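You operate a simulated robot arm through the tools that you are given. There is no shell and no other tool.

You are at the controls of a simulated robot arm. One attempt, no reset.

JOB
Put things in order on the clear end of the blank table. At the end: the teal driver stands where the yellow sign (marked "OFF") stood; the grey finger from the clear end of the blank table is on the small teal box; the brown block is on the brown flange carton; the yellow sign stands where the grey finger stood; whatever was shut is shut again. Leave all else as you found it, and nothing knocked over. Set down upright: grey finger.

Only the result counts: the job must be done as asked and must still hold three seconds after the hand-in. Knocking over, shifting, dropping, spilling or breaking anything else fails it.

ROBOT AND FRAMES
A 7-joint arm with a two-finger gripper, fixed in place. Base frame: the origin is on the floor under the middle of its stand, x ahead of it, y to its left, z up; the work surface is at about z = 0.84. Units: m, rad, N and s.
With the tool pointing down near the work surface it reaches from about 0.34 to 0.72 m from the base axis. Its first joint turns from -1.152 to 1.152 rad. Payload 2.45 kg.
The tool frame sits at the grasp point between the pads (the TCP): z along the fingers, y along the line on which they close. The tips reach 0.026 m beyond it. The gripper opens to 0.096 m; its body begins 0.069 m behind the TCP.
Orientation is that of the tool frame in the base frame, as a unit quaternion [w, x, y, z]. With the fingers straight down and closing along the base's y, the tool's x points along the base's -x, its y along +y and its z along -z.

CONTROLS
- The arm moves only by the tool nudge_tool. Its argument "moves" is one flat list of numbers, 7 for each row, row after row: the finger opening in m, from 0 to 0.096, then the shift along the tool's x, y, z in units of 30 mm (1.0 is 30 mm), then the turn, a rotation vector about the tool's x, y, z in units of 4 degrees (1.0 is 4 degrees). In form: [jaw, dx, dy, dz, ax, ay, az, jaw, dx, dy, dz, ax, ay, az, ...]. A call has 1 to 20 rows; each row shifts and turns the commanded pose from where the row before left it, along the tool's axes as they then stand. A call with a number of a shift or a turn outside -1 to 1 is refused whole. A row lasts 0.2 s, in which the tool goes at most 0.05 m and 0.15 rad; a call with a longer step from one row to the next is refused whole, and so is a gripper value outside its range. A pose out of reach is approached as far as the arm can. The call stops where the force on the tool passes 40 N (or 10 N more than at its start, if that is more) or the arm is blocked; 0.2 s more then pass. Each finger travels about 0.05 m/s and halts on what it meets, pressing with about 33 N; the grip force reading is that of the motor and also rises with nothing between the fingers. The clock runs only during rows and for 0.2 s after the last one: add rows that do not move to give the fingers time. The reply holds the time, the measured pose of the TCP, the force on the tool along the base axes, the opening and the grip force, in the units named above and with some noise, with the torque about the TCP (base axes, N m) and any sound that the robot's microphone picked up, and new pictures: "views" is both (left out), scene, wrist or none.
- Cameras (640 x 400 px; columns grow to the right, rows downward): "scene" is fixed at [0.1561, -0.3819, 1.4318]; the picture's right is [0.86, -0.51, 0.00], its down [-0.25, -0.43, -0.87] and it looks along [0.44, 0.75, -0.50] (base axes); focal length 326 px, centre (320, 200). "wrist" rides on the gripper at [0.082, 0.003, -0.098] in the tool frame; the picture's right is [-0.04, 1.00, 0.00], its down [-0.73, -0.03, -0.68] and it looks along [-0.68, -0.03, 0.73] (tool axes); focal length 256 px, centre (320, 200). There is no depth. A picture from a camera that has moved, and an enlarged one, comes with that camera's place and axes in the base frame and with its lens.
- close_up(camera, box): a new picture of the part [left, top, right, bottom] of that camera's present view, enlarged. No time passes.
- sign_off(): hands the job in; it is judged then, once.

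Nothing tells you positions but the pictures and the camera data. Unless the task says otherwise, let go and move clear before handing in.

The tools are called by a JSON object that holds its "op" and its "data". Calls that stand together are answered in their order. nudge_tool: Moves the arm, as the interface text tells. Its arguments: {"type":"object","properties":{"moves":{"type":"array","items":{"type":"number"}},"views":{"type":"string","enum":["both","scene","wrist","none"]}},"required":["moves"]} The other tools are called the same way: close_up (camera, box) takes an enlarged picture of a part of a camera's view; sign_off () hands the job in.

At the start:

```text
time: 0.0
eef_pos: [0.4192, 0.1898, 1.1328]
ee_rot: [0.0, 0.0, 1.0, 0.0]
contact_force: [-0.9, 1.2, 0.4]
wrist_torque: [0.0, 0.04, 0.02]
grip_width: 0.0959
grip_force: 0.0
```

scene: 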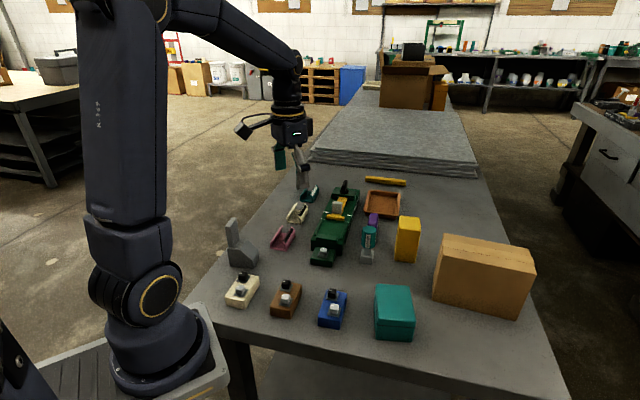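
wrist: 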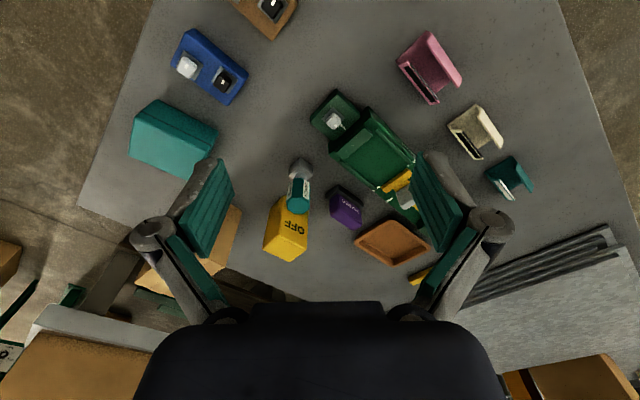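

I see a crowded table with a yellow "OFF" sign, a teal driver-like item, teal box, cardboard carton, coloured boxes and trays. I'll enlarge parts of both views to identify everything before moving.

{"op": "close_up", "data": {"camera": "scene", "box": [210, 170, 370, 270]}}

{"op": "close_up", "data": {"camera": "scene", "box": [300, 170, 460, 270]}}

{"op": "close_up", "data": {"camera": "scene", "box": [210, 250, 370, 350]}}

{"op": "close_up", "data": {"camera": "scene", "box": [340, 210, 560, 350]}}

{"op": "close_up", "data": {"camera": "wrist", "box": [220, 80, 460, 280]}}

{"op": "close_up", "data": {"camera": "wrist", "box": [100, 0, 340, 200]}}

{"op": "close_up", "data": {"camera": "scene", "box": [220, 100, 360, 200]}}

```text
4.00 times, centred on (290, 220) of scene
camera zoom: at [0.1561, -0.3819, 1.4318], right [0.86, -0.51, 0.0], down [-0.25, -0.43, -0.87], along [0.44, 0.75, -0.5], focal length 1303 px, centre (440, 120)
```

zoom: 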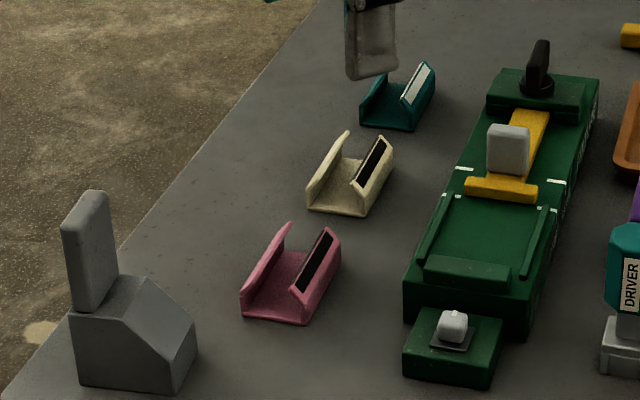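

```text
4.00 times, centred on (380, 220) of scene
camera zoom: at [0.1561, -0.3819, 1.4318], right [0.86, -0.51, 0.0], down [-0.25, -0.43, -0.87], along [0.44, 0.75, -0.5], focal length 1303 px, centre (80, 120)
```

zoom: 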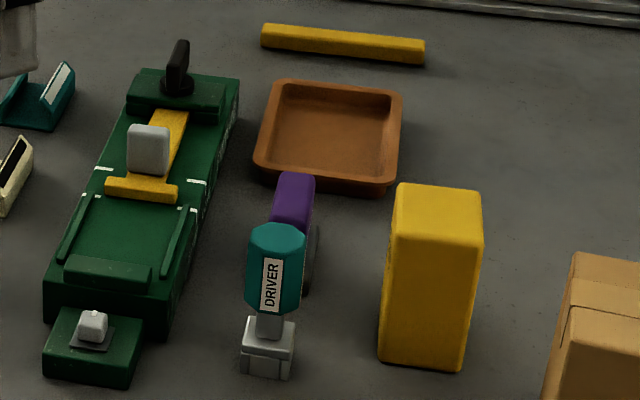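

```text
4.00 times, centred on (290, 300) of scene
camera zoom: at [0.1561, -0.3819, 1.4318], right [0.86, -0.51, 0.0], down [-0.25, -0.43, -0.87], along [0.44, 0.75, -0.5], focal length 1303 px, centre (440, -200)
```

zoom: 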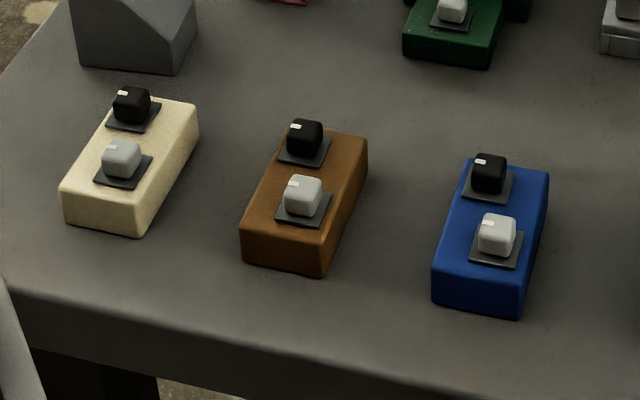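

```text
2.86 times, centred on (450, 280) of scene
camera zoom: at [0.1561, -0.3819, 1.4318], right [0.86, -0.51, 0.0], down [-0.25, -0.43, -0.87], along [0.44, 0.75, -0.5], focal length 931 px, centre (-51, -29)
```

zoom: 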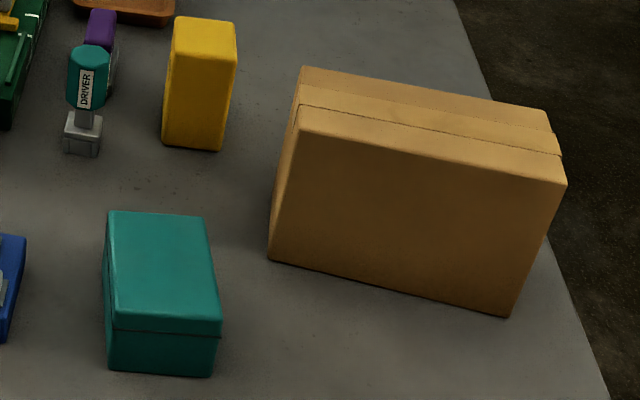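

```text
2.00 times, centred on (340, 180) of wrist
camera zoom: at [0.3374, 0.1947, 1.2322], right [0.04, 1.0, 0.0], down [0.73, -0.03, 0.68], along [0.68, -0.03, -0.73], focal length 512 px, centre (280, 240)
```

zoom: 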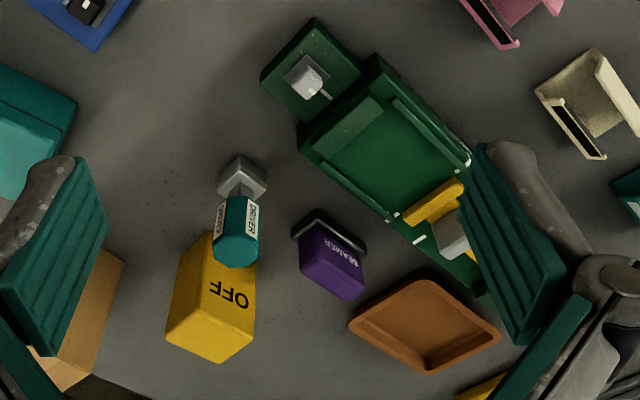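

```text
2.00 times, centred on (220, 100) of wrist
camera zoom: at [0.3374, 0.1947, 1.2322], right [0.04, 1.0, 0.0], down [0.73, -0.03, 0.68], along [0.68, -0.03, -0.73], focal length 512 px, centre (520, 400)
```

zoom: 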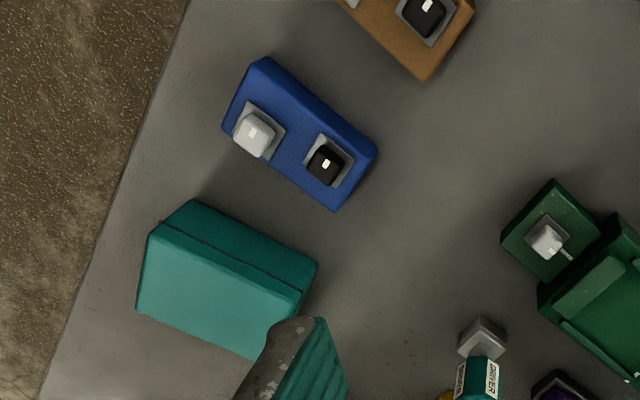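

```text
4.00 times, centred on (290, 150) of scene
camera zoom: at [0.1561, -0.3819, 1.4318], right [0.86, -0.51, 0.0], down [-0.25, -0.43, -0.87], along [0.44, 0.75, -0.5], focal length 1303 px, centre (440, 400)
```

zoom: 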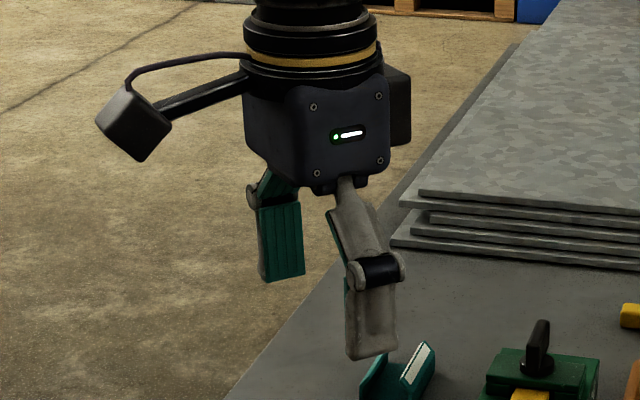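

The clear end holds a grey upright piece on a base, three two-knob blocks, three cradles, a green fixture, driver, purple item, tray, yellow sign, teal lidded box and carton. I'll check the rest of the room and finer details before naming targets.

{"op": "close_up", "data": {"camera": "scene", "box": [560, 70, 640, 200]}}

{"op": "close_up", "data": {"camera": "scene", "box": [340, 0, 640, 130]}}

{"op": "close_up", "data": {"camera": "scene", "box": [0, 20, 160, 190]}}

{"op": "close_up", "data": {"camera": "scene", "box": [215, 205, 275, 275]}}

{"op": "close_up", "data": {"camera": "scene", "box": [300, 175, 370, 270]}}

{"op": "close_up", "data": {"camera": "wrist", "box": [370, 20, 550, 210]}}

{"op": "close_up", "data": {"camera": "scene", "box": [365, 270, 425, 350]}}

```text
3.08 times, centred on (600, 135) of scene
camera zoom: at [0.1561, -0.3819, 1.4318], right [0.86, -0.51, 0.0], down [-0.25, -0.43, -0.87], along [0.44, 0.75, -0.5], focal length 1002 px, centre (-542, 400)
```

zoom: 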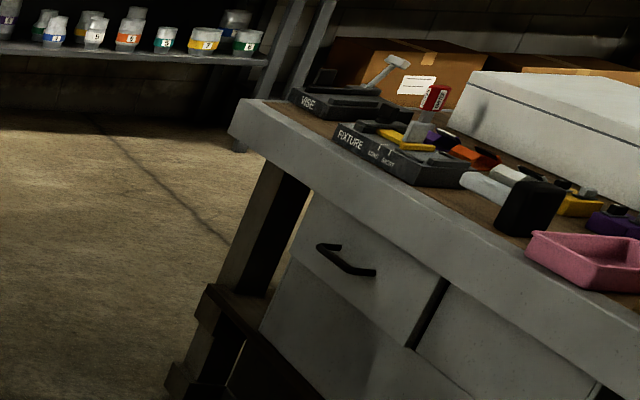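

```text
2.13 times, centred on (490, 65) of scene
camera zoom: at [0.1561, -0.3819, 1.4318], right [0.86, -0.51, 0.0], down [-0.25, -0.43, -0.87], along [0.44, 0.75, -0.5], focal length 695 px, centre (-43, 488)
```

zoom: 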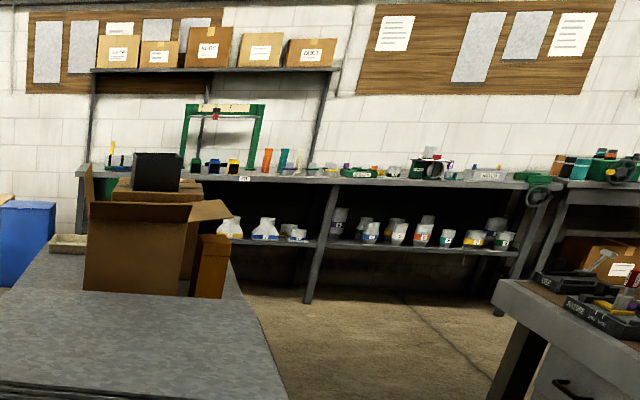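

```text
2.35 times, centred on (80, 105) of scene
camera zoom: at [0.1561, -0.3819, 1.4318], right [0.86, -0.51, 0.0], down [-0.25, -0.43, -0.87], along [0.44, 0.75, -0.5], focal length 766 px, centre (885, 424)
```

zoom: 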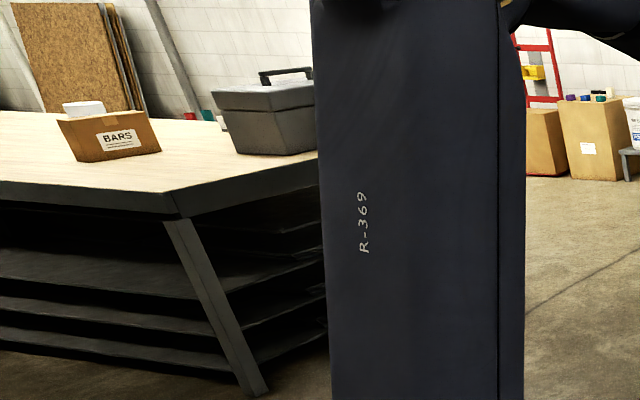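

```text
5.71 times, centred on (245, 240) of scene
camera zoom: at [0.1561, -0.3819, 1.4318], right [0.86, -0.51, 0.0], down [-0.25, -0.43, -0.87], along [0.44, 0.75, -0.5], focal length 1861 px, centre (749, -29)
```

zoom: 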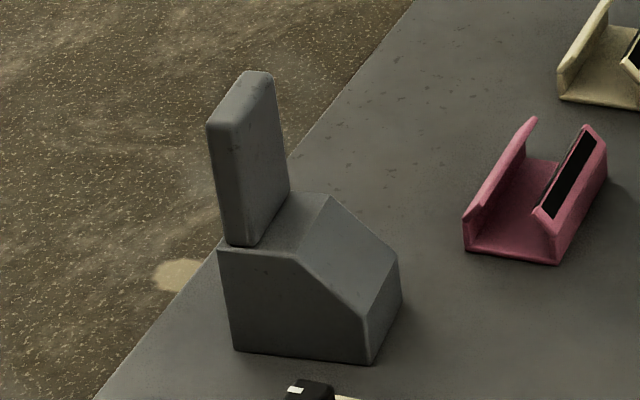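

```text
4.21 times, centred on (335, 222) of scene
camera zoom: at [0.1561, -0.3819, 1.4318], right [0.86, -0.51, 0.0], down [-0.25, -0.43, -0.87], along [0.44, 0.75, -0.5], focal length 1372 px, centre (257, 105)
```

zoom: 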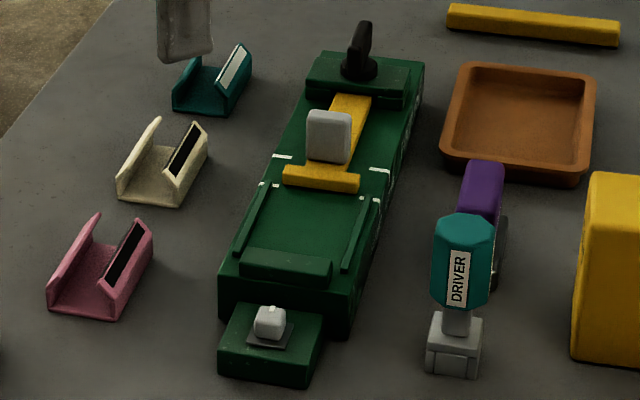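

```text
2.11 times, centred on (460, 115) of wrist
camera zoom: at [0.3374, 0.1947, 1.2322], right [0.04, 1.0, 0.0], down [0.73, -0.03, 0.68], along [0.68, -0.03, -0.73], focal length 539 px, centre (25, 379)
```

zoom: 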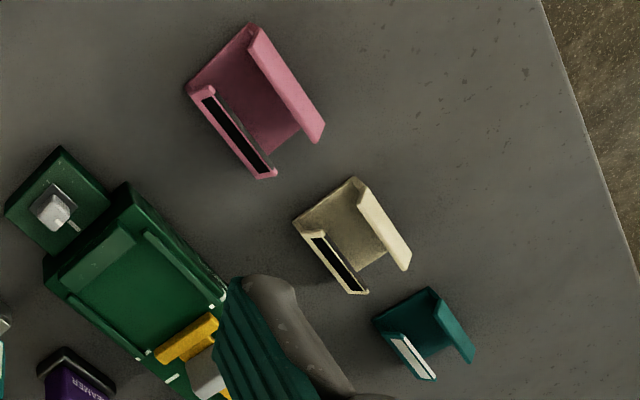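

```text
5.00 times, centred on (395, 310) of scene
camera zoom: at [0.1561, -0.3819, 1.4318], right [0.86, -0.51, 0.0], down [-0.25, -0.43, -0.87], along [0.44, 0.75, -0.5], focal length 1629 px, centre (-55, -350)
```

zoom: 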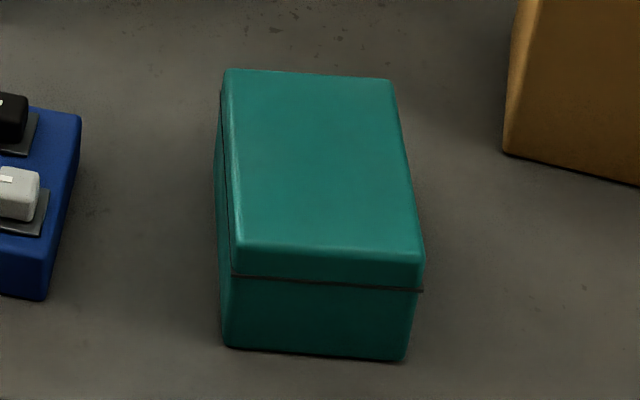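

I read the targets as: grey finger (wedge base with upright plate, about (0.33, 0.32)), yellow sign (about (0.73, 0.12)), teal driver (about (0.62, 0.15)), brown two-knob block (about (0.36, 0.12)), teal lidded box (about (0.54, -0.04)) and brown carton (about (0.76, -0.08)). Next I move high above the grey finger, turn the jaws to line up with it, and look.

{"op": "nudge_tool", "data": {"moves": [0.096, 0.593, 0.833, 0, 0, 0, 0, 0.096, 0.593, 0.833, 0, 0, 0, 0, 0.096, 0.593, 0.833, 0, 0, 0, 0, 0.096, 0.593, 0.833, 0, 0, 0, 0, 0.096, 0.593, 0.833, 0, 0, 0, 0, 0.096, 0, 0, 0, 0, 0, 0.975, 0.096, 0, 0, 0, 0, 0, 0.975, 0.096, 0, 0, 0, 0, 0, 0.975, 0.096, 0, 0, 0, 0, 0, 0.975, 0.096, 0, 0, 0, 0, 0, 0.975, 0.096, 0, 0, 0, 0, 0, 0.975, 0.096, 0, 0, 0, 0, 0, 0.975, 0.096, 0, 0, 0, 0, 0, 0.975, 0.096, 0, 0, 0, 0, 0, 0.975, 0.096, 0, 0, 0, 0, 0, 0.975], "views": "both"}}

```text
time: 3.2
eef_pos: [0.3314, 0.316, 1.1329]
ee_rot: [0.0, 0.335, 0.942, 0.0]
contact_force: [0.0, 0.7, 0.0]
wrist_torque: [-0.02, -0.02, 0.02]
grip_width: 0.0962
grip_force: 0.0
camera wrist: at [0.2684, 0.3702, 1.2324], right [0.66, 0.75, 0.0], down [0.55, -0.49, 0.68], along [0.51, -0.45, -0.73], focal length 256 px, centre (320, 200)
```

scene: 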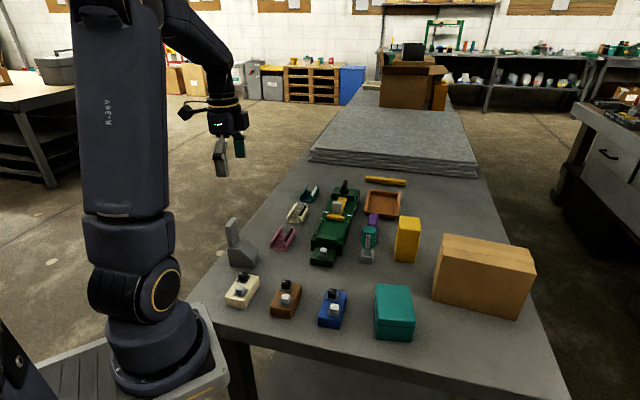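
wrist: 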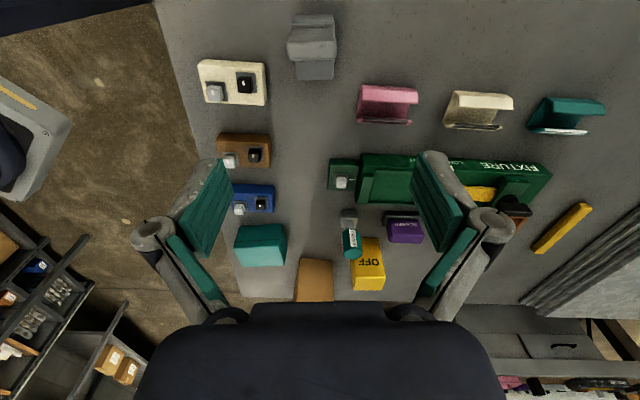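

With this yaw everything lines up with the picture axes: the finger sits near the top centre, and the other items are laid out in a grid. I'll enlarge this view for accurate measurements.

{"op": "close_up", "data": {"camera": "wrist", "box": [180, 0, 400, 137]}}

{"op": "close_up", "data": {"camera": "wrist", "box": [220, 150, 440, 310]}}

{"op": "close_up", "data": {"camera": "wrist", "box": [180, 110, 340, 220]}}

{"op": "close_up", "data": {"camera": "wrist", "box": [320, 120, 560, 260]}}

```text
2.91 times, centred on (290, 68) of wrist
camera zoom: at [0.2684, 0.3702, 1.2324], right [0.66, 0.75, 0.0], down [0.55, -0.49, 0.68], along [0.51, -0.45, -0.73], focal length 745 px, centre (407, 582)
```

zoom: 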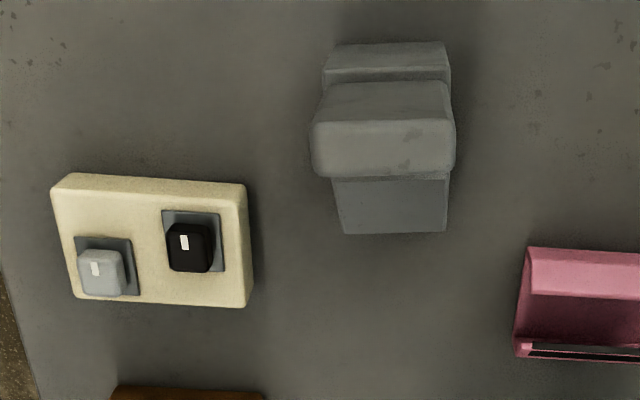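

```text
2.50 times, centred on (330, 230) of wrist
camera zoom: at [0.2684, 0.3702, 1.2324], right [0.66, 0.75, 0.0], down [0.55, -0.49, 0.68], along [0.51, -0.45, -0.73], focal length 640 px, centre (295, 125)
```

zoom: 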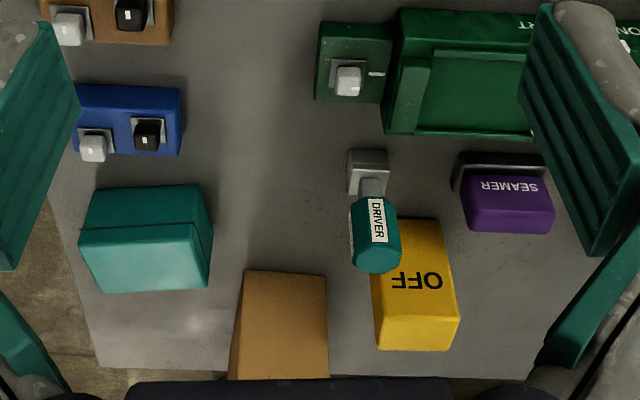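

```text
3.64 times, centred on (260, 165) of wrist
camera zoom: at [0.2684, 0.3702, 1.2324], right [0.66, 0.75, 0.0], down [0.55, -0.49, 0.68], along [0.51, -0.45, -0.73], focal length 931 px, centre (538, 327)
```

zoom: 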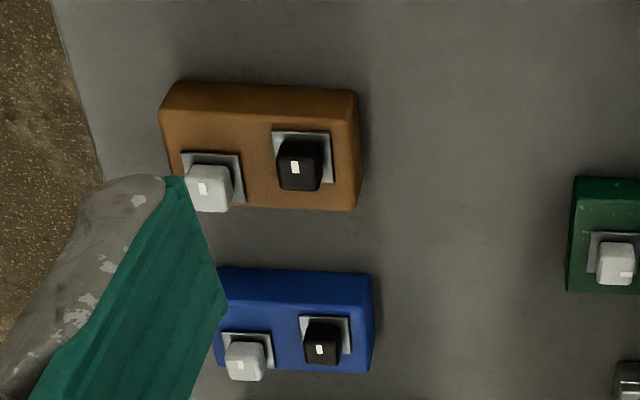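

```text
2.67 times, centred on (440, 190) of wrist
camera zoom: at [0.2684, 0.3702, 1.2324], right [0.66, 0.75, 0.0], down [0.55, -0.49, 0.68], along [0.51, -0.45, -0.73], focal length 683 px, centre (0, 227)
```

zoom: 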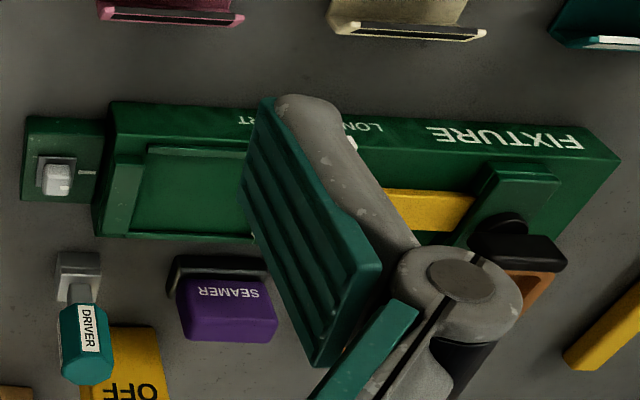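

The finger's footprint centre comes out near (0.325, 0.310), 0.066 × 0.047, with its plate top at about z = 0.97 and the table nearer 0.845. I'll centre over it and go down to just above the plate to check alignment.

{"op": "nudge_tool", "data": {"moves": [0.096, 0.42, -0.267, 0, 0, 0, 0, 0.096, 0, 0, 0.8, 0, 0, 0, 0.096, 0, 0, 0.8, 0, 0, 0, 0.096, 0, 0, 0.8, 0, 0, 0, 0.096, 0, 0, 0.8, 0, 0, 0, 0.096, 0, 0, 0.8, 0, 0, 0], "views": "both"}}

```text
time: 4.6
eef_pos: [0.3147, 0.3174, 1.0132]
ee_rot: [0.0, 0.334, 0.942, -0.001]
contact_force: [-0.4, 0.4, 0.8]
wrist_torque: [0.01, 0.04, 0.01]
grip_width: 0.0961
grip_force: 0.1
camera wrist: at [0.2522, 0.3711, 1.1128], right [0.66, 0.75, 0.0], down [0.55, -0.48, 0.68], along [0.51, -0.45, -0.73], focal length 256 px, centre (320, 200)
```

scene: 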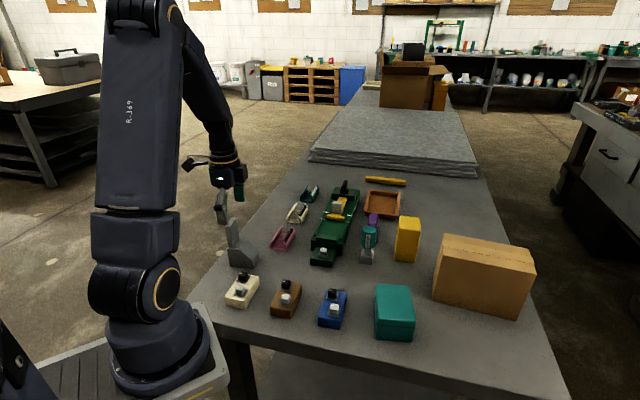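
wrist: 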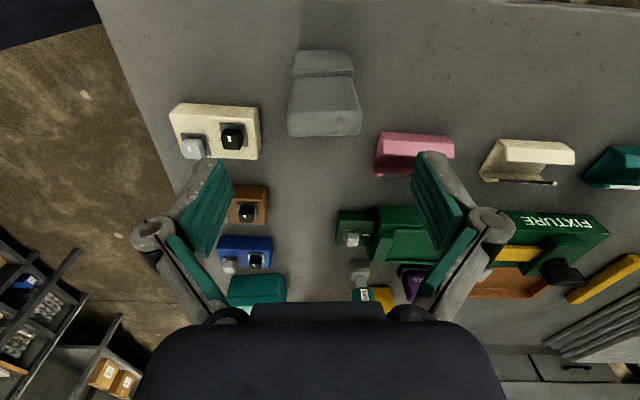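

The plate sits about 3.5 mm to the right of the tool line, so I'll correct that and lower the jaws around the plate and the upper base. I stop before the palm reaches the plate top.

{"op": "nudge_tool", "data": {"moves": [0.096, 0, 0.117, 0.8, 0, 0, 0, 0.096, 0, 0, 0.9, 0, 0, 0, 0.096, 0, 0, 0.9, 0, 0, 0, 0.096, 0, 0, 0.8, 0, 0, 0], "views": "both"}}

```text
time: 5.6
eef_pos: [0.3191, 0.3204, 0.911]
ee_rot: [0.0, 0.333, 0.943, 0.0]
contact_force: [0.5, -0.2, -0.3]
wrist_torque: [0.02, -0.01, 0.0]
grip_width: 0.0959
grip_force: 0.0
camera wrist: at [0.256, 0.374, 1.01], right [0.66, 0.75, 0.0], down [0.55, -0.48, 0.68], along [0.51, -0.45, -0.73], focal length 256 px, centre (320, 200)
```

scene: 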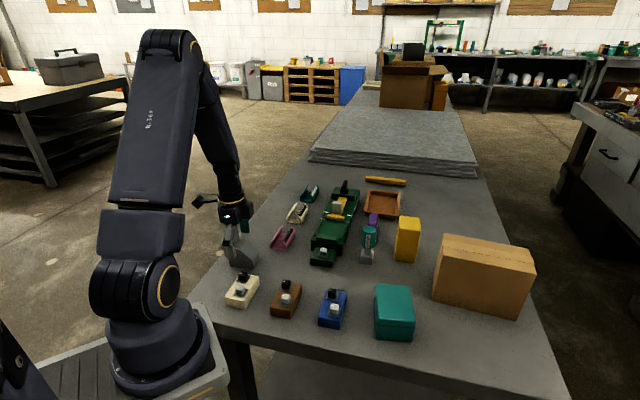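
wrist: 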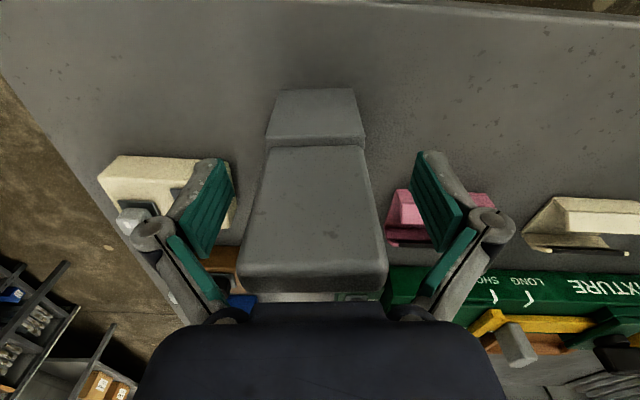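

The plate and the upper base are between the pads. Now I close the jaws on it.

{"op": "nudge_tool", "data": {"moves": [0.02, 0, 0, 0, 0, 0, 0, 0.02, 0, 0, 0, 0, 0, 0, 0.02, 0, 0, 0, 0, 0, 0, 0.02, 0, 0, 0, 0, 0, 0, 0.02, 0, 0, 0, 0, 0, 0, 0.02, 0, 0, 0, 0, 0, 0], "views": "wrist"}}

```text
time: 7.0
eef_pos: [0.3199, 0.3204, 0.9103]
ee_rot: [0.0, 0.334, 0.943, -0.001]
contact_force: [-0.2, -0.1, 0.0]
wrist_torque: [0.03, -0.01, -0.01]
grip_width: 0.0509
grip_force: 33.3
camera wrist: at [0.2561, 0.3741, 1.0104], right [0.66, 0.75, 0.0], down [0.55, -0.48, 0.68], along [0.51, -0.45, -0.73], focal length 256 px, centre (320, 200)
```

wrist: 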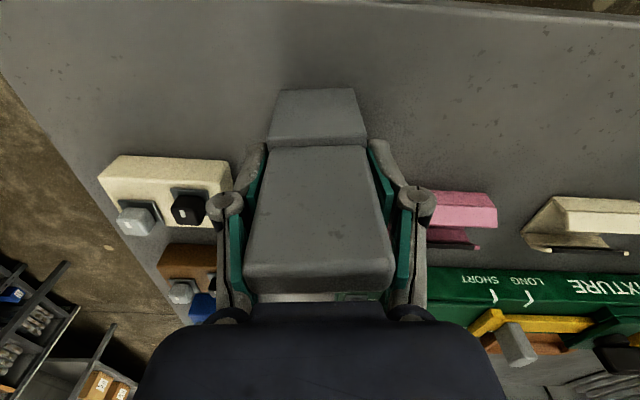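

The grip holds at 0.051 m with full force. I'll lift gently and check that the whole piece, base and plate, comes up together.

{"op": "nudge_tool", "data": {"moves": [0.02, 0, 0, -0.2, 0, 0, 0, 0.02, 0, 0, -0.4, 0, 0, 0, 0.02, 0, 0, -0.4, 0, 0, 0, 0.02, 0, 0, 0, 0, 0, 0], "views": "both"}}

{"op": "close_up", "data": {"camera": "scene", "box": [190, 190, 290, 280]}}

```text
time: 8.0
eef_pos: [0.3181, 0.3204, 0.9424]
ee_rot: [0.0, 0.334, 0.943, 0.0]
contact_force: [-0.5, 0.3, -1.7]
wrist_torque: [-0.04, -0.01, 0.0]
grip_width: 0.0508
grip_force: 33.0
camera wrist: at [0.2562, 0.3746, 1.0409], right [0.66, 0.75, 0.0], down [0.55, -0.48, 0.68], along [0.51, -0.45, -0.73], focal length 256 px, centre (320, 200)
```

scene: 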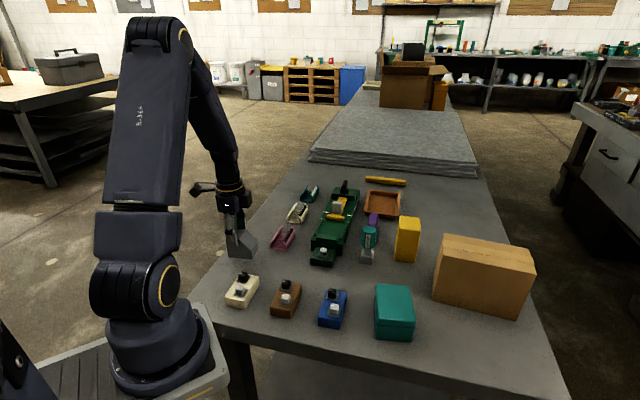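
wrist: 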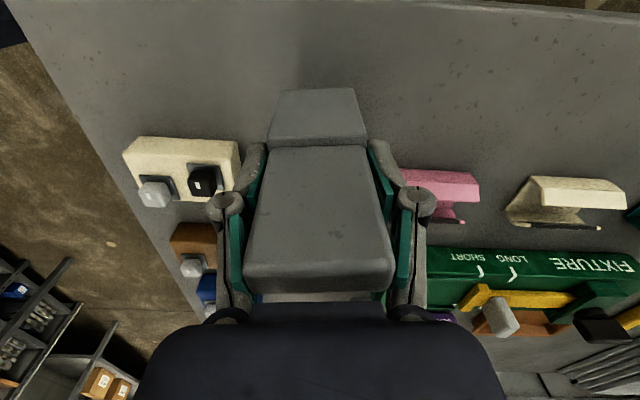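

```text
4.44 times, centred on (240, 235) of scene
camera zoom: at [0.1561, -0.3819, 1.4318], right [0.86, -0.51, 0.0], down [-0.25, -0.43, -0.87], along [0.44, 0.75, -0.5], focal length 1448 px, centre (676, 44)
```

zoom: 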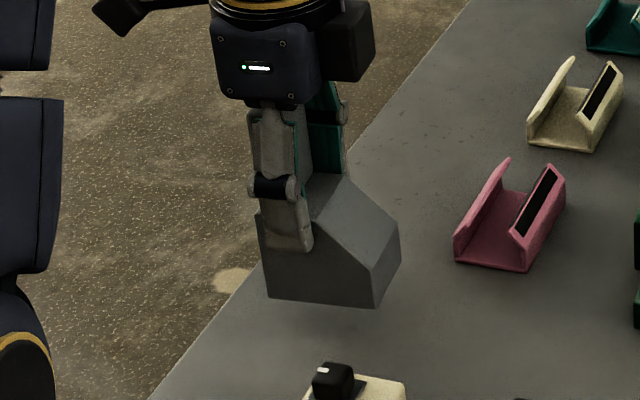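

The finger came up as one piece (bottom about 0.065 m below the tool point). Now I lift high and carry it over the teal box, whose top centre I take to be (0.541, -0.040).

{"op": "nudge_tool", "data": {"moves": [0.02, 0, 0, -0.92, 0, 0, 0, 0.02, 0, 0, -0.92, 0, 0, 0, 0.02, 0, 0, -0.92, 0, 0, 0, 0.02, 0, 0, -0.92, 0, 0, 0, 0.02, 0, 0, -0.92, 0, 0, 0, 0.02, -0.924, -0.33, 0, 0, 0, 0, 0.02, -0.924, -0.33, 0, 0, 0, 0, 0.02, -0.924, -0.33, 0, 0, 0, 0, 0.02, -0.924, -0.33, 0, 0, 0, 0, 0.02, -0.924, -0.33, 0, 0, 0, 0, 0.02, -0.924, -0.33, 0, 0, 0, 0, 0.02, -0.924, -0.33, 0, 0, 0, 0, 0.02, -0.924, -0.33, 0, 0, 0, 0, 0.02, -0.924, -0.33, 0, 0, 0, 0, 0.02, -0.924, -0.33, 0, 0, 0, 0, 0.02, -0.924, -0.33, 0, 0, 0, 0, 0.02, -0.924, -0.33, 0, 0, 0, 0, 0.02, -0.924, -0.33, 0, 0, 0, 0, 0.02, -0.924, -0.33, 0, 0, 0, 0], "views": "both"}}

```text
time: 12.0
eef_pos: [0.5336, -0.033, 1.0781]
ee_rot: [0.0, 0.333, 0.943, 0.0]
contact_force: [0.3, -0.4, -1.5]
wrist_torque: [-0.01, 0.02, 0.0]
grip_width: 0.0506
grip_force: 33.1
camera wrist: at [0.4706, 0.022, 1.1776], right [0.66, 0.75, 0.0], down [0.55, -0.48, 0.68], along [0.51, -0.45, -0.73], focal length 256 px, centre (320, 200)
```

scene: 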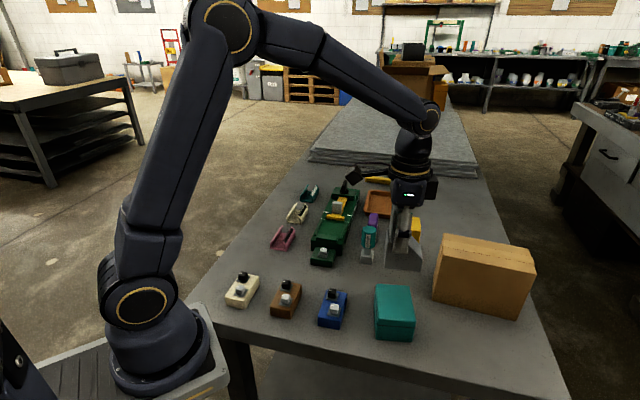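
wrist: 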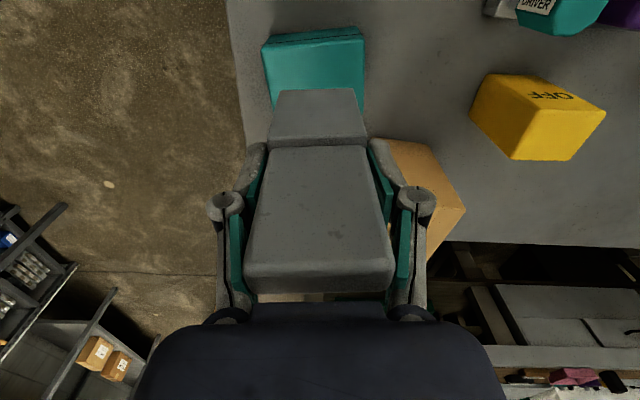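

The finger is over the teal box region, clear above everything. I'll enlarge the wrist view to line it up with the box top.

{"op": "close_up", "data": {"camera": "wrist", "box": [240, 10, 400, 130]}}

{"op": "close_up", "data": {"camera": "scene", "box": [340, 190, 460, 350]}}

{"op": "close_up", "data": {"camera": "wrist", "box": [360, 0, 640, 260]}}

```text
3.33 times, centred on (320, 70) of wrist
camera zoom: at [0.4706, 0.022, 1.1776], right [0.66, 0.75, 0.0], down [0.55, -0.48, 0.68], along [0.51, -0.45, -0.73], focal length 853 px, centre (320, 633)
```

zoom: 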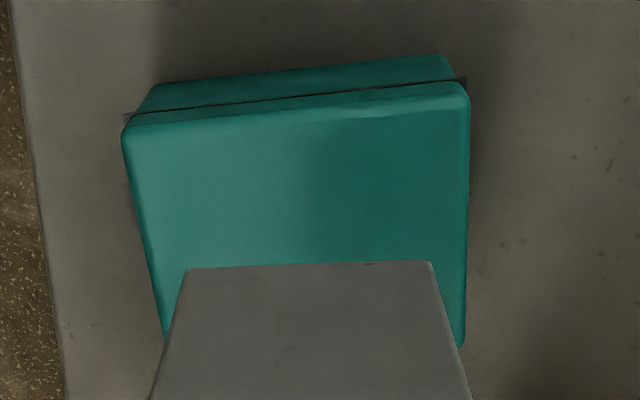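

```text
2.50 times, centred on (400, 270) of scene
camera zoom: at [0.1561, -0.3819, 1.4318], right [0.86, -0.51, 0.0], down [-0.25, -0.43, -0.87], along [0.44, 0.75, -0.5], focal length 814 px, centre (120, 25)
```

zoom: 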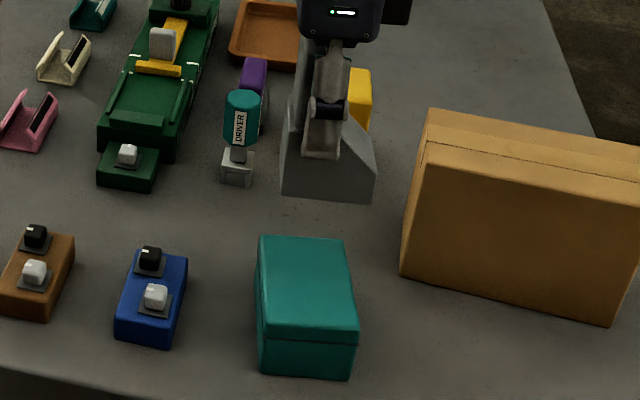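

```text
1.54 times, centred on (500, 130) of wrist
camera zoom: at [0.4706, 0.022, 1.1776], right [0.66, 0.75, 0.0], down [0.55, -0.48, 0.68], along [0.51, -0.45, -0.73], focal length 394 px, centre (43, 308)
```

zoom: 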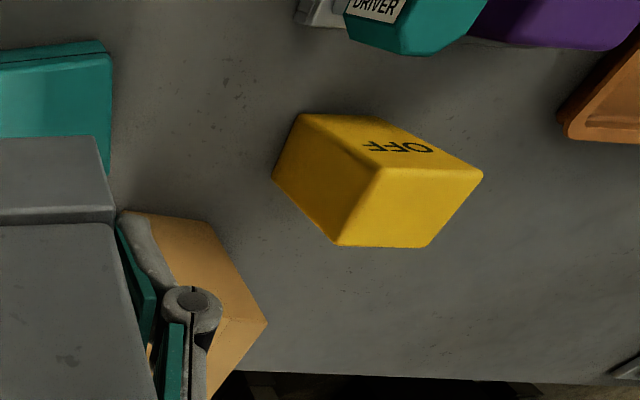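

The box top centre is about 4 mm behind and 6 mm left of where the finger's base now hangs, so I'll correct that. I'll then lower it to just above the lid and check from the side.

{"op": "nudge_tool", "data": {"moves": [0.02, 0.133, -0.193, 0, 0, 0, 0, 0.02, 0, 0, 0.8, 0, 0, 0, 0.02, 0, 0, 0.8, 0, 0, 0, 0.02, 0, 0, 0.8, 0, 0, 0, 0.02, 0, 0, 0.6, 0, 0, 0, 0.02, 0, 0, 0.3, 0, 0, 0, 0.02, 0, 0, 0, 0, 0, 0], "views": "both"}}

{"op": "close_up", "data": {"camera": "scene", "box": [340, 210, 460, 350]}}

{"op": "close_up", "data": {"camera": "wrist", "box": [220, 10, 420, 130]}}

```text
time: 13.6
eef_pos: [0.5257, -0.0335, 0.9801]
ee_rot: [0.0, 0.334, 0.943, 0.001]
contact_force: [0.3, 0.4, -2.1]
wrist_torque: [0.03, 0.01, 0.01]
grip_width: 0.0505
grip_force: 32.9
camera wrist: at [0.4628, 0.0215, 1.0796], right [0.66, 0.75, 0.0], down [0.55, -0.48, 0.68], along [0.51, -0.45, -0.73], focal length 256 px, centre (320, 200)
```

scene: 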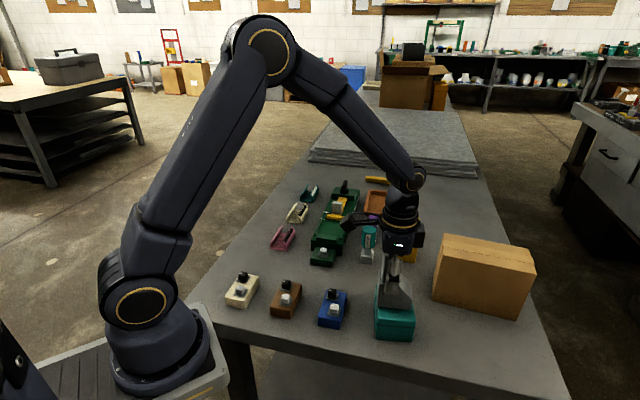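
wrist: 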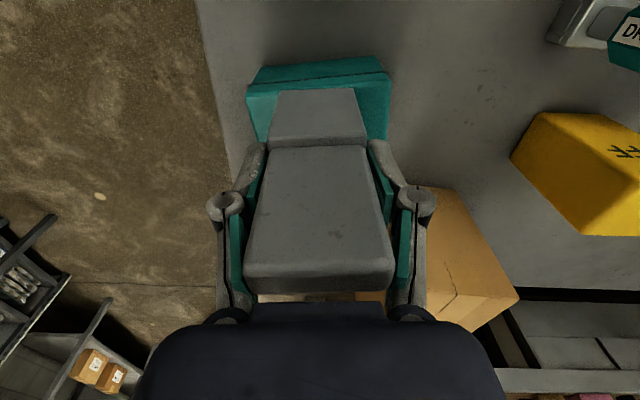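

```text
2.86 times, centred on (400, 280) of scene
camera zoom: at [0.1561, -0.3819, 1.4318], right [0.86, -0.51, 0.0], down [-0.25, -0.43, -0.87], along [0.44, 0.75, -0.5], focal length 931 px, centre (91, -29)
```

zoom: 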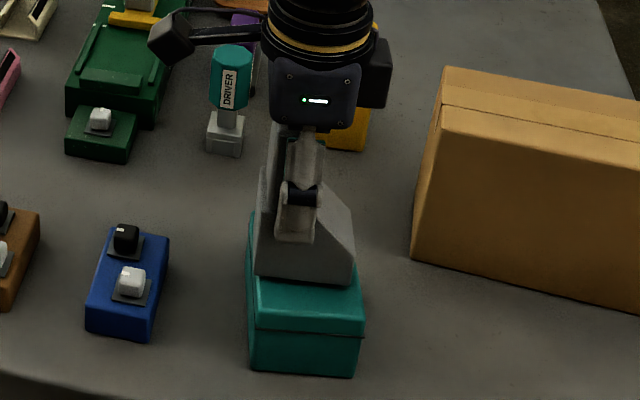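

```text
3.20 times, centred on (320, 70) of wrist
camera zoom: at [0.4628, 0.0215, 1.0796], right [0.66, 0.75, 0.0], down [0.55, -0.48, 0.68], along [0.51, -0.45, -0.73], focal length 819 px, centre (320, 616)
```

zoom: 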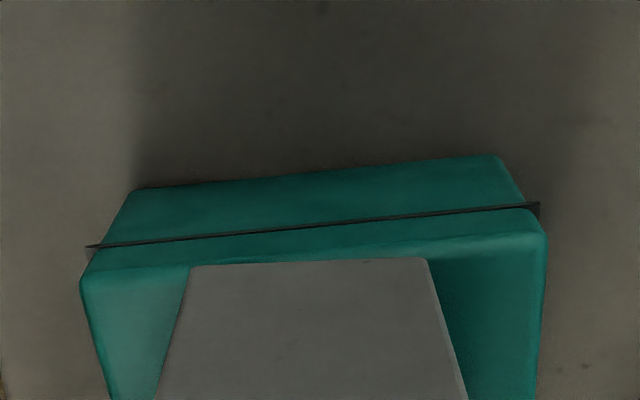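

Side and wrist views show the base almost squarely over the lid, about 3 mm too far back and turned by under 3°. I'll fix both and lower gently toward contact.

{"op": "nudge_tool", "data": {"moves": [0.02, -0.11, 0, 0, 0, 0, -0.7, 0.02, 0, 0, 0.15, 0, 0, 0, 0.02, 0, 0, 0.1, 0, 0, 0, 0.02, 0, 0, 0.1, 0, 0, 0, 0.02, 0, 0, 0, 0, 0, 0], "views": "both"}}

{"op": "close_up", "data": {"camera": "scene", "box": [350, 240, 450, 350]}}

{"op": "close_up", "data": {"camera": "wrist", "box": [220, 10, 420, 130]}}

```text
time: 14.5
eef_pos: [0.5285, -0.0355, 0.9741]
ee_rot: [0.002, 0.31, 0.951, 0.001]
contact_force: [-2.5, -0.9, 10.2]
wrist_torque: [0.29, 0.23, 0.08]
grip_width: 0.0505
grip_force: 32.7
stopped in row 4: the force on the tool passed its limit at 48 N (the readings are from after the stop); the commanded pose is now the measured one
camera wrist: at [0.4635, 0.0159, 1.0749], right [0.62, 0.78, 0.0], down [0.57, -0.46, 0.68], along [0.53, -0.42, -0.73], focal length 256 px, centre (320, 200)
```

scene: 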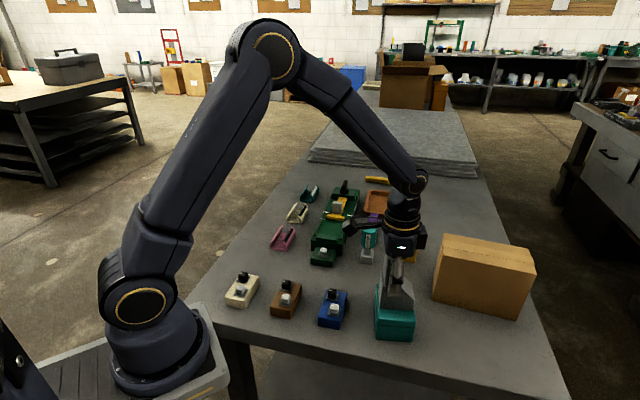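
wrist: 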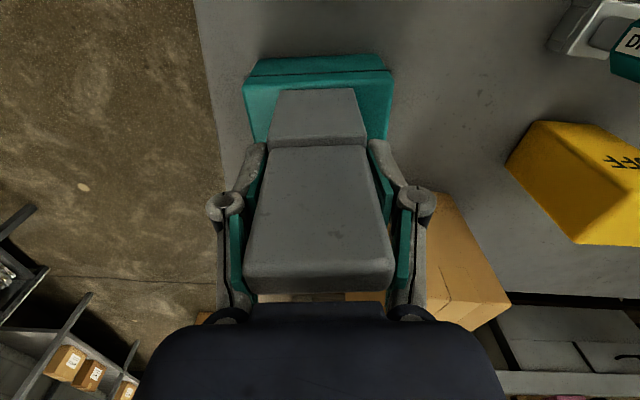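

```text
3.64 times, centred on (400, 295) of scene
camera zoom: at [0.1558, -0.382, 1.4319], right [0.86, -0.51, 0.0], down [-0.25, -0.43, -0.87], along [0.44, 0.75, -0.5], focal length 1184 px, centre (29, -146)
```

zoom: 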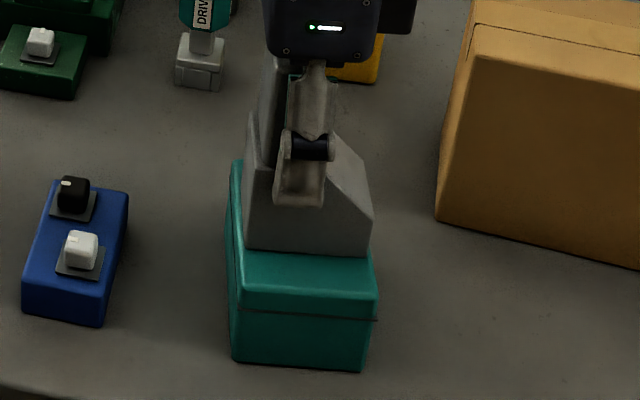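

```text
3.20 times, centred on (320, 70) of wrist
camera zoom: at [0.4635, 0.0159, 1.0749], right [0.62, 0.78, 0.0], down [0.57, -0.46, 0.68], along [0.53, -0.42, -0.73], focal length 819 px, centre (320, 616)
```

zoom: 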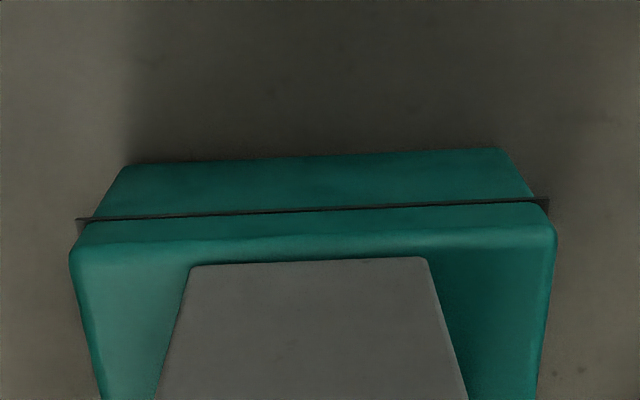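

The base has touched down on the lid (contact at tool height 0.974) and it sits inside the lid edges. I'll ease off the pressing force slightly and open the jaws.

{"op": "nudge_tool", "data": {"moves": [0.02, 0, 0, -0.03, 0, 0, 0, 0.02, 0, 0, 0, 0, 0, 0, 0.06, 0, 0, 0, 0, 0, 0, 0.096, 0, 0, 0, 0, 0, 0, 0.096, 0, 0, 0, 0, 0, 0, 0.096, 0, 0, 0, 0, 0, 0, 0.096, 0, 0, 0, 0, 0, 0], "views": "both"}}

{"op": "close_up", "data": {"camera": "scene", "box": [350, 240, 450, 350]}}

```text
time: 16.1
eef_pos: [0.5289, -0.0353, 0.9761]
ee_rot: [0.002, 0.31, 0.951, 0.0]
contact_force: [0.1, 0.0, -0.5]
wrist_torque: [-0.02, 0.01, 0.02]
grip_width: 0.096
grip_force: 0.1
camera wrist: at [0.4636, 0.016, 1.0749], right [0.62, 0.78, 0.0], down [0.57, -0.46, 0.68], along [0.53, -0.42, -0.73], focal length 256 px, centre (320, 200)
```

scene: 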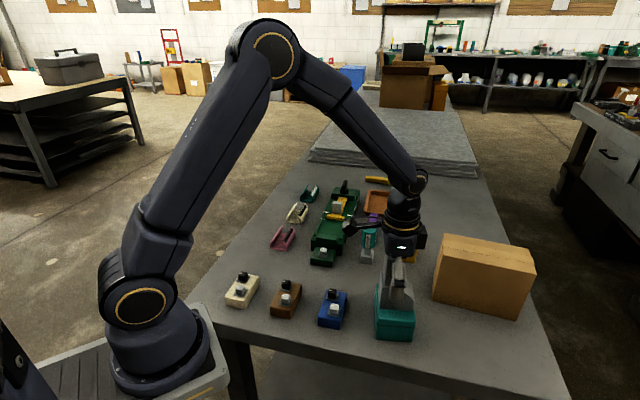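
wrist: 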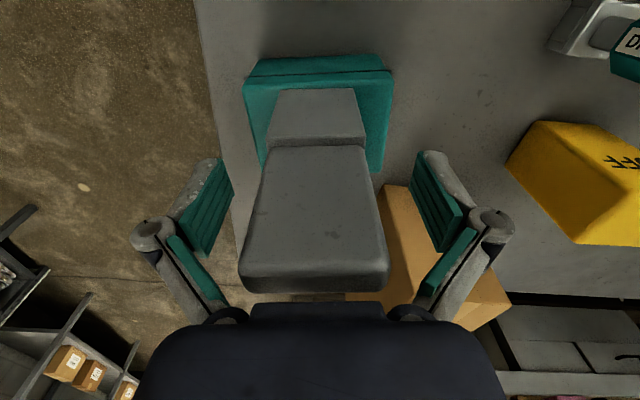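

```text
3.64 times, centred on (400, 295) of scene
camera zoom: at [0.1561, -0.3819, 1.4318], right [0.86, -0.51, 0.0], down [-0.25, -0.43, -0.87], along [0.44, 0.75, -0.5], focal length 1184 px, centre (29, -146)
```

zoom: 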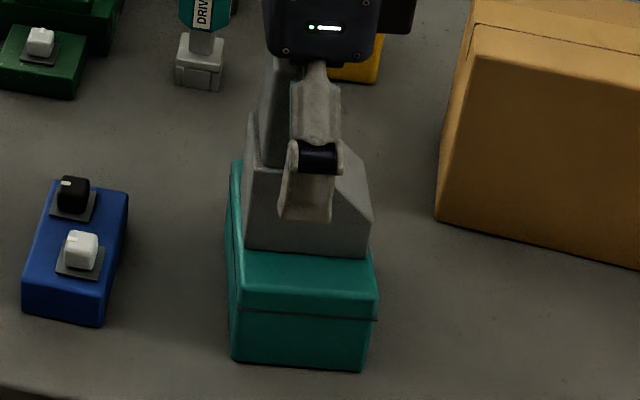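

The finger stands alone on the teal box. Next I retreat straight up and move over the yellow sign (centre about (0.727, 0.115)) to see it from above and test the reach.

{"op": "nudge_tool", "data": {"moves": [0.096, 0, 0, -0.967, 0, 0, 0, 0.096, 0, 0, -0.967, 0, 0, 0, 0.096, 0, 0, -0.967, 0, 0, 0, 0.096, 0, 0, -0.967, 0, 0, 0, 0.096, 0, 0, -0.967, 0, 0, 0, 0.096, 0, 0, -0.967, 0, 0, 0, 0.096, -0.183, 0.958, 0, 0, 0, 0, 0.096, -0.183, 0.958, 0, 0, 0, 0, 0.096, -0.183, 0.958, 0, 0, 0, 0, 0.096, -0.183, 0.958, 0, 0, 0, 0, 0.096, -0.183, 0.958, 0, 0, 0, 0, 0.096, -0.183, 0.958, 0, 0, 0, 0, 0.096, -0.183, 0.958, 0, 0, 0, 0, 0.096, -0.183, 0.958, 0, 0, 0, 0, 0.096, 0, 0, 0, 0, 0, 0.9, 0.096, 0, 0, 0, 0, 0, 0.9, 0.096, 0, 0, 0, 0, 0, 0], "views": "both"}}

{"op": "close_up", "data": {"camera": "scene", "box": [340, 240, 460, 350]}}

{"op": "close_up", "data": {"camera": "wrist", "box": [200, 0, 440, 150]}}

```text
time: 19.7
eef_pos: [0.676, 0.1197, 1.1418]
ee_rot: [0.001, 0.37, 0.929, 0.001]
contact_force: [0.1, 0.0, -0.5]
wrist_torque: [-0.02, 0.0, -0.01]
grip_width: 0.0961
grip_force: 0.0
out of reach, approached as far as the arm can: row 13, 14
camera wrist: at [0.6178, 0.1787, 1.2412], right [0.72, 0.7, 0.0], down [0.51, -0.53, 0.68], along [0.48, -0.49, -0.73], focal length 256 px, centre (320, 200)
```

scene: 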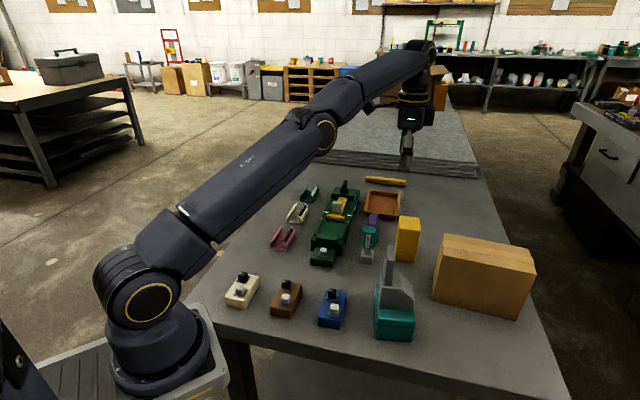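
wrist: 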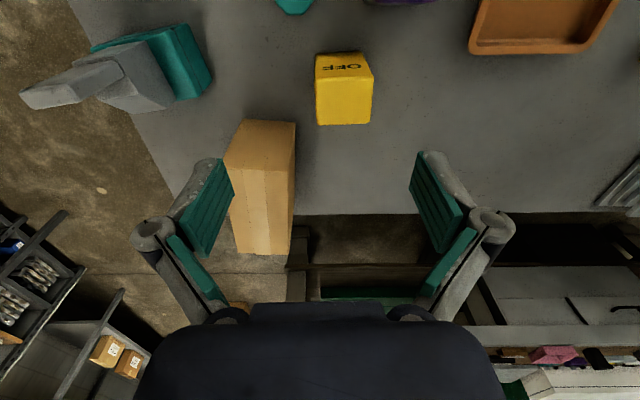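

```text
3.64 times, centred on (400, 295) of scene
camera zoom: at [0.1561, -0.3819, 1.4318], right [0.86, -0.51, 0.0], down [-0.25, -0.43, -0.87], along [0.44, 0.75, -0.5], focal length 1184 px, centre (29, -146)
```

zoom: 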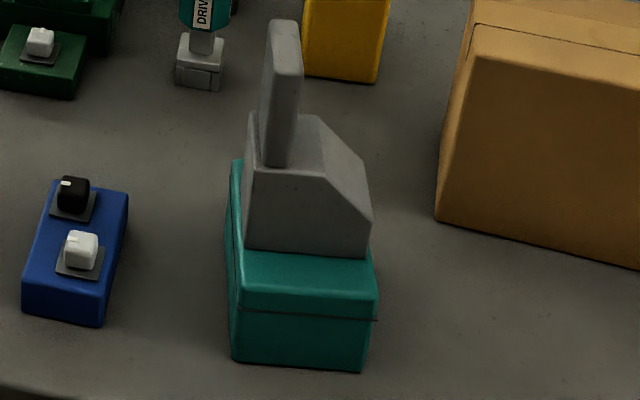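

```text
2.67 times, centred on (320, 75) of wrist
camera zoom: at [0.6178, 0.1787, 1.2412], right [0.72, 0.7, 0.0], down [0.51, -0.53, 0.68], along [0.48, -0.49, -0.73], focal length 683 px, centre (320, 533)
```

zoom: 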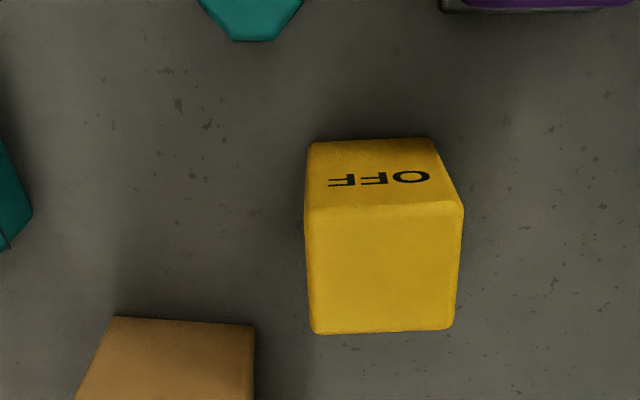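

At this height the reach ends near 0.69 m, so I'll grip the sign with the fingers leaning outward about 15°, closing across its 0.055 m depth. First I back off a little and turn the tool by -90° up here in free space.

{"op": "nudge_tool", "data": {"moves": [0.096, -0.17, -0.83, 0, 0, 0, 0, 0.096, -0.17, -0.83, 0, 0, 0, 0, 0.096, -0.17, -0.83, 0, 0, 0, 0, 0.096, 0, 0, 0, 0, 0, -1, 0.096, 0, 0, 0, 0, 0, -1, 0.096, 0, 0, 0, 0, 0, -1, 0.096, 0, 0, 0, 0, 0, -1, 0.096, 0, 0, 0, 0, 0, -1, 0.096, 0, 0, 0, 0, 0, -1, 0.096, 0, 0, 0, 0, 0, -1, 0.096, 0, 0, 0, 0, 0, -1, 0.096, 0, 0, 0, 0, 0, -1, 0.096, 0, 0, 0, 0, 0, -1, 0.096, 0, 0, 0, 0, 0, -1, 0.096, 0, 0, 0, 0, 0, -1, 0.096, 0, 0, 0, 0, 0, -1, 0.096, 0, 0, 0, 0, 0, -1, 0.096, 0, 0, 0, 0, 0, -1, 0.096, 0, 0, 0, 0, 0, -1, 0.096, 0, 0, 0, 0, 0, -1], "views": "none"}}

```text
time: 23.9
eef_pos: [0.636, 0.0551, 1.1412]
ee_rot: [0.001, -0.214, 0.977, 0.0]
contact_force: [-0.1, 0.1, 0.4]
wrist_torque: [-0.01, 0.01, 0.05]
grip_width: 0.096
grip_force: 0.0
```

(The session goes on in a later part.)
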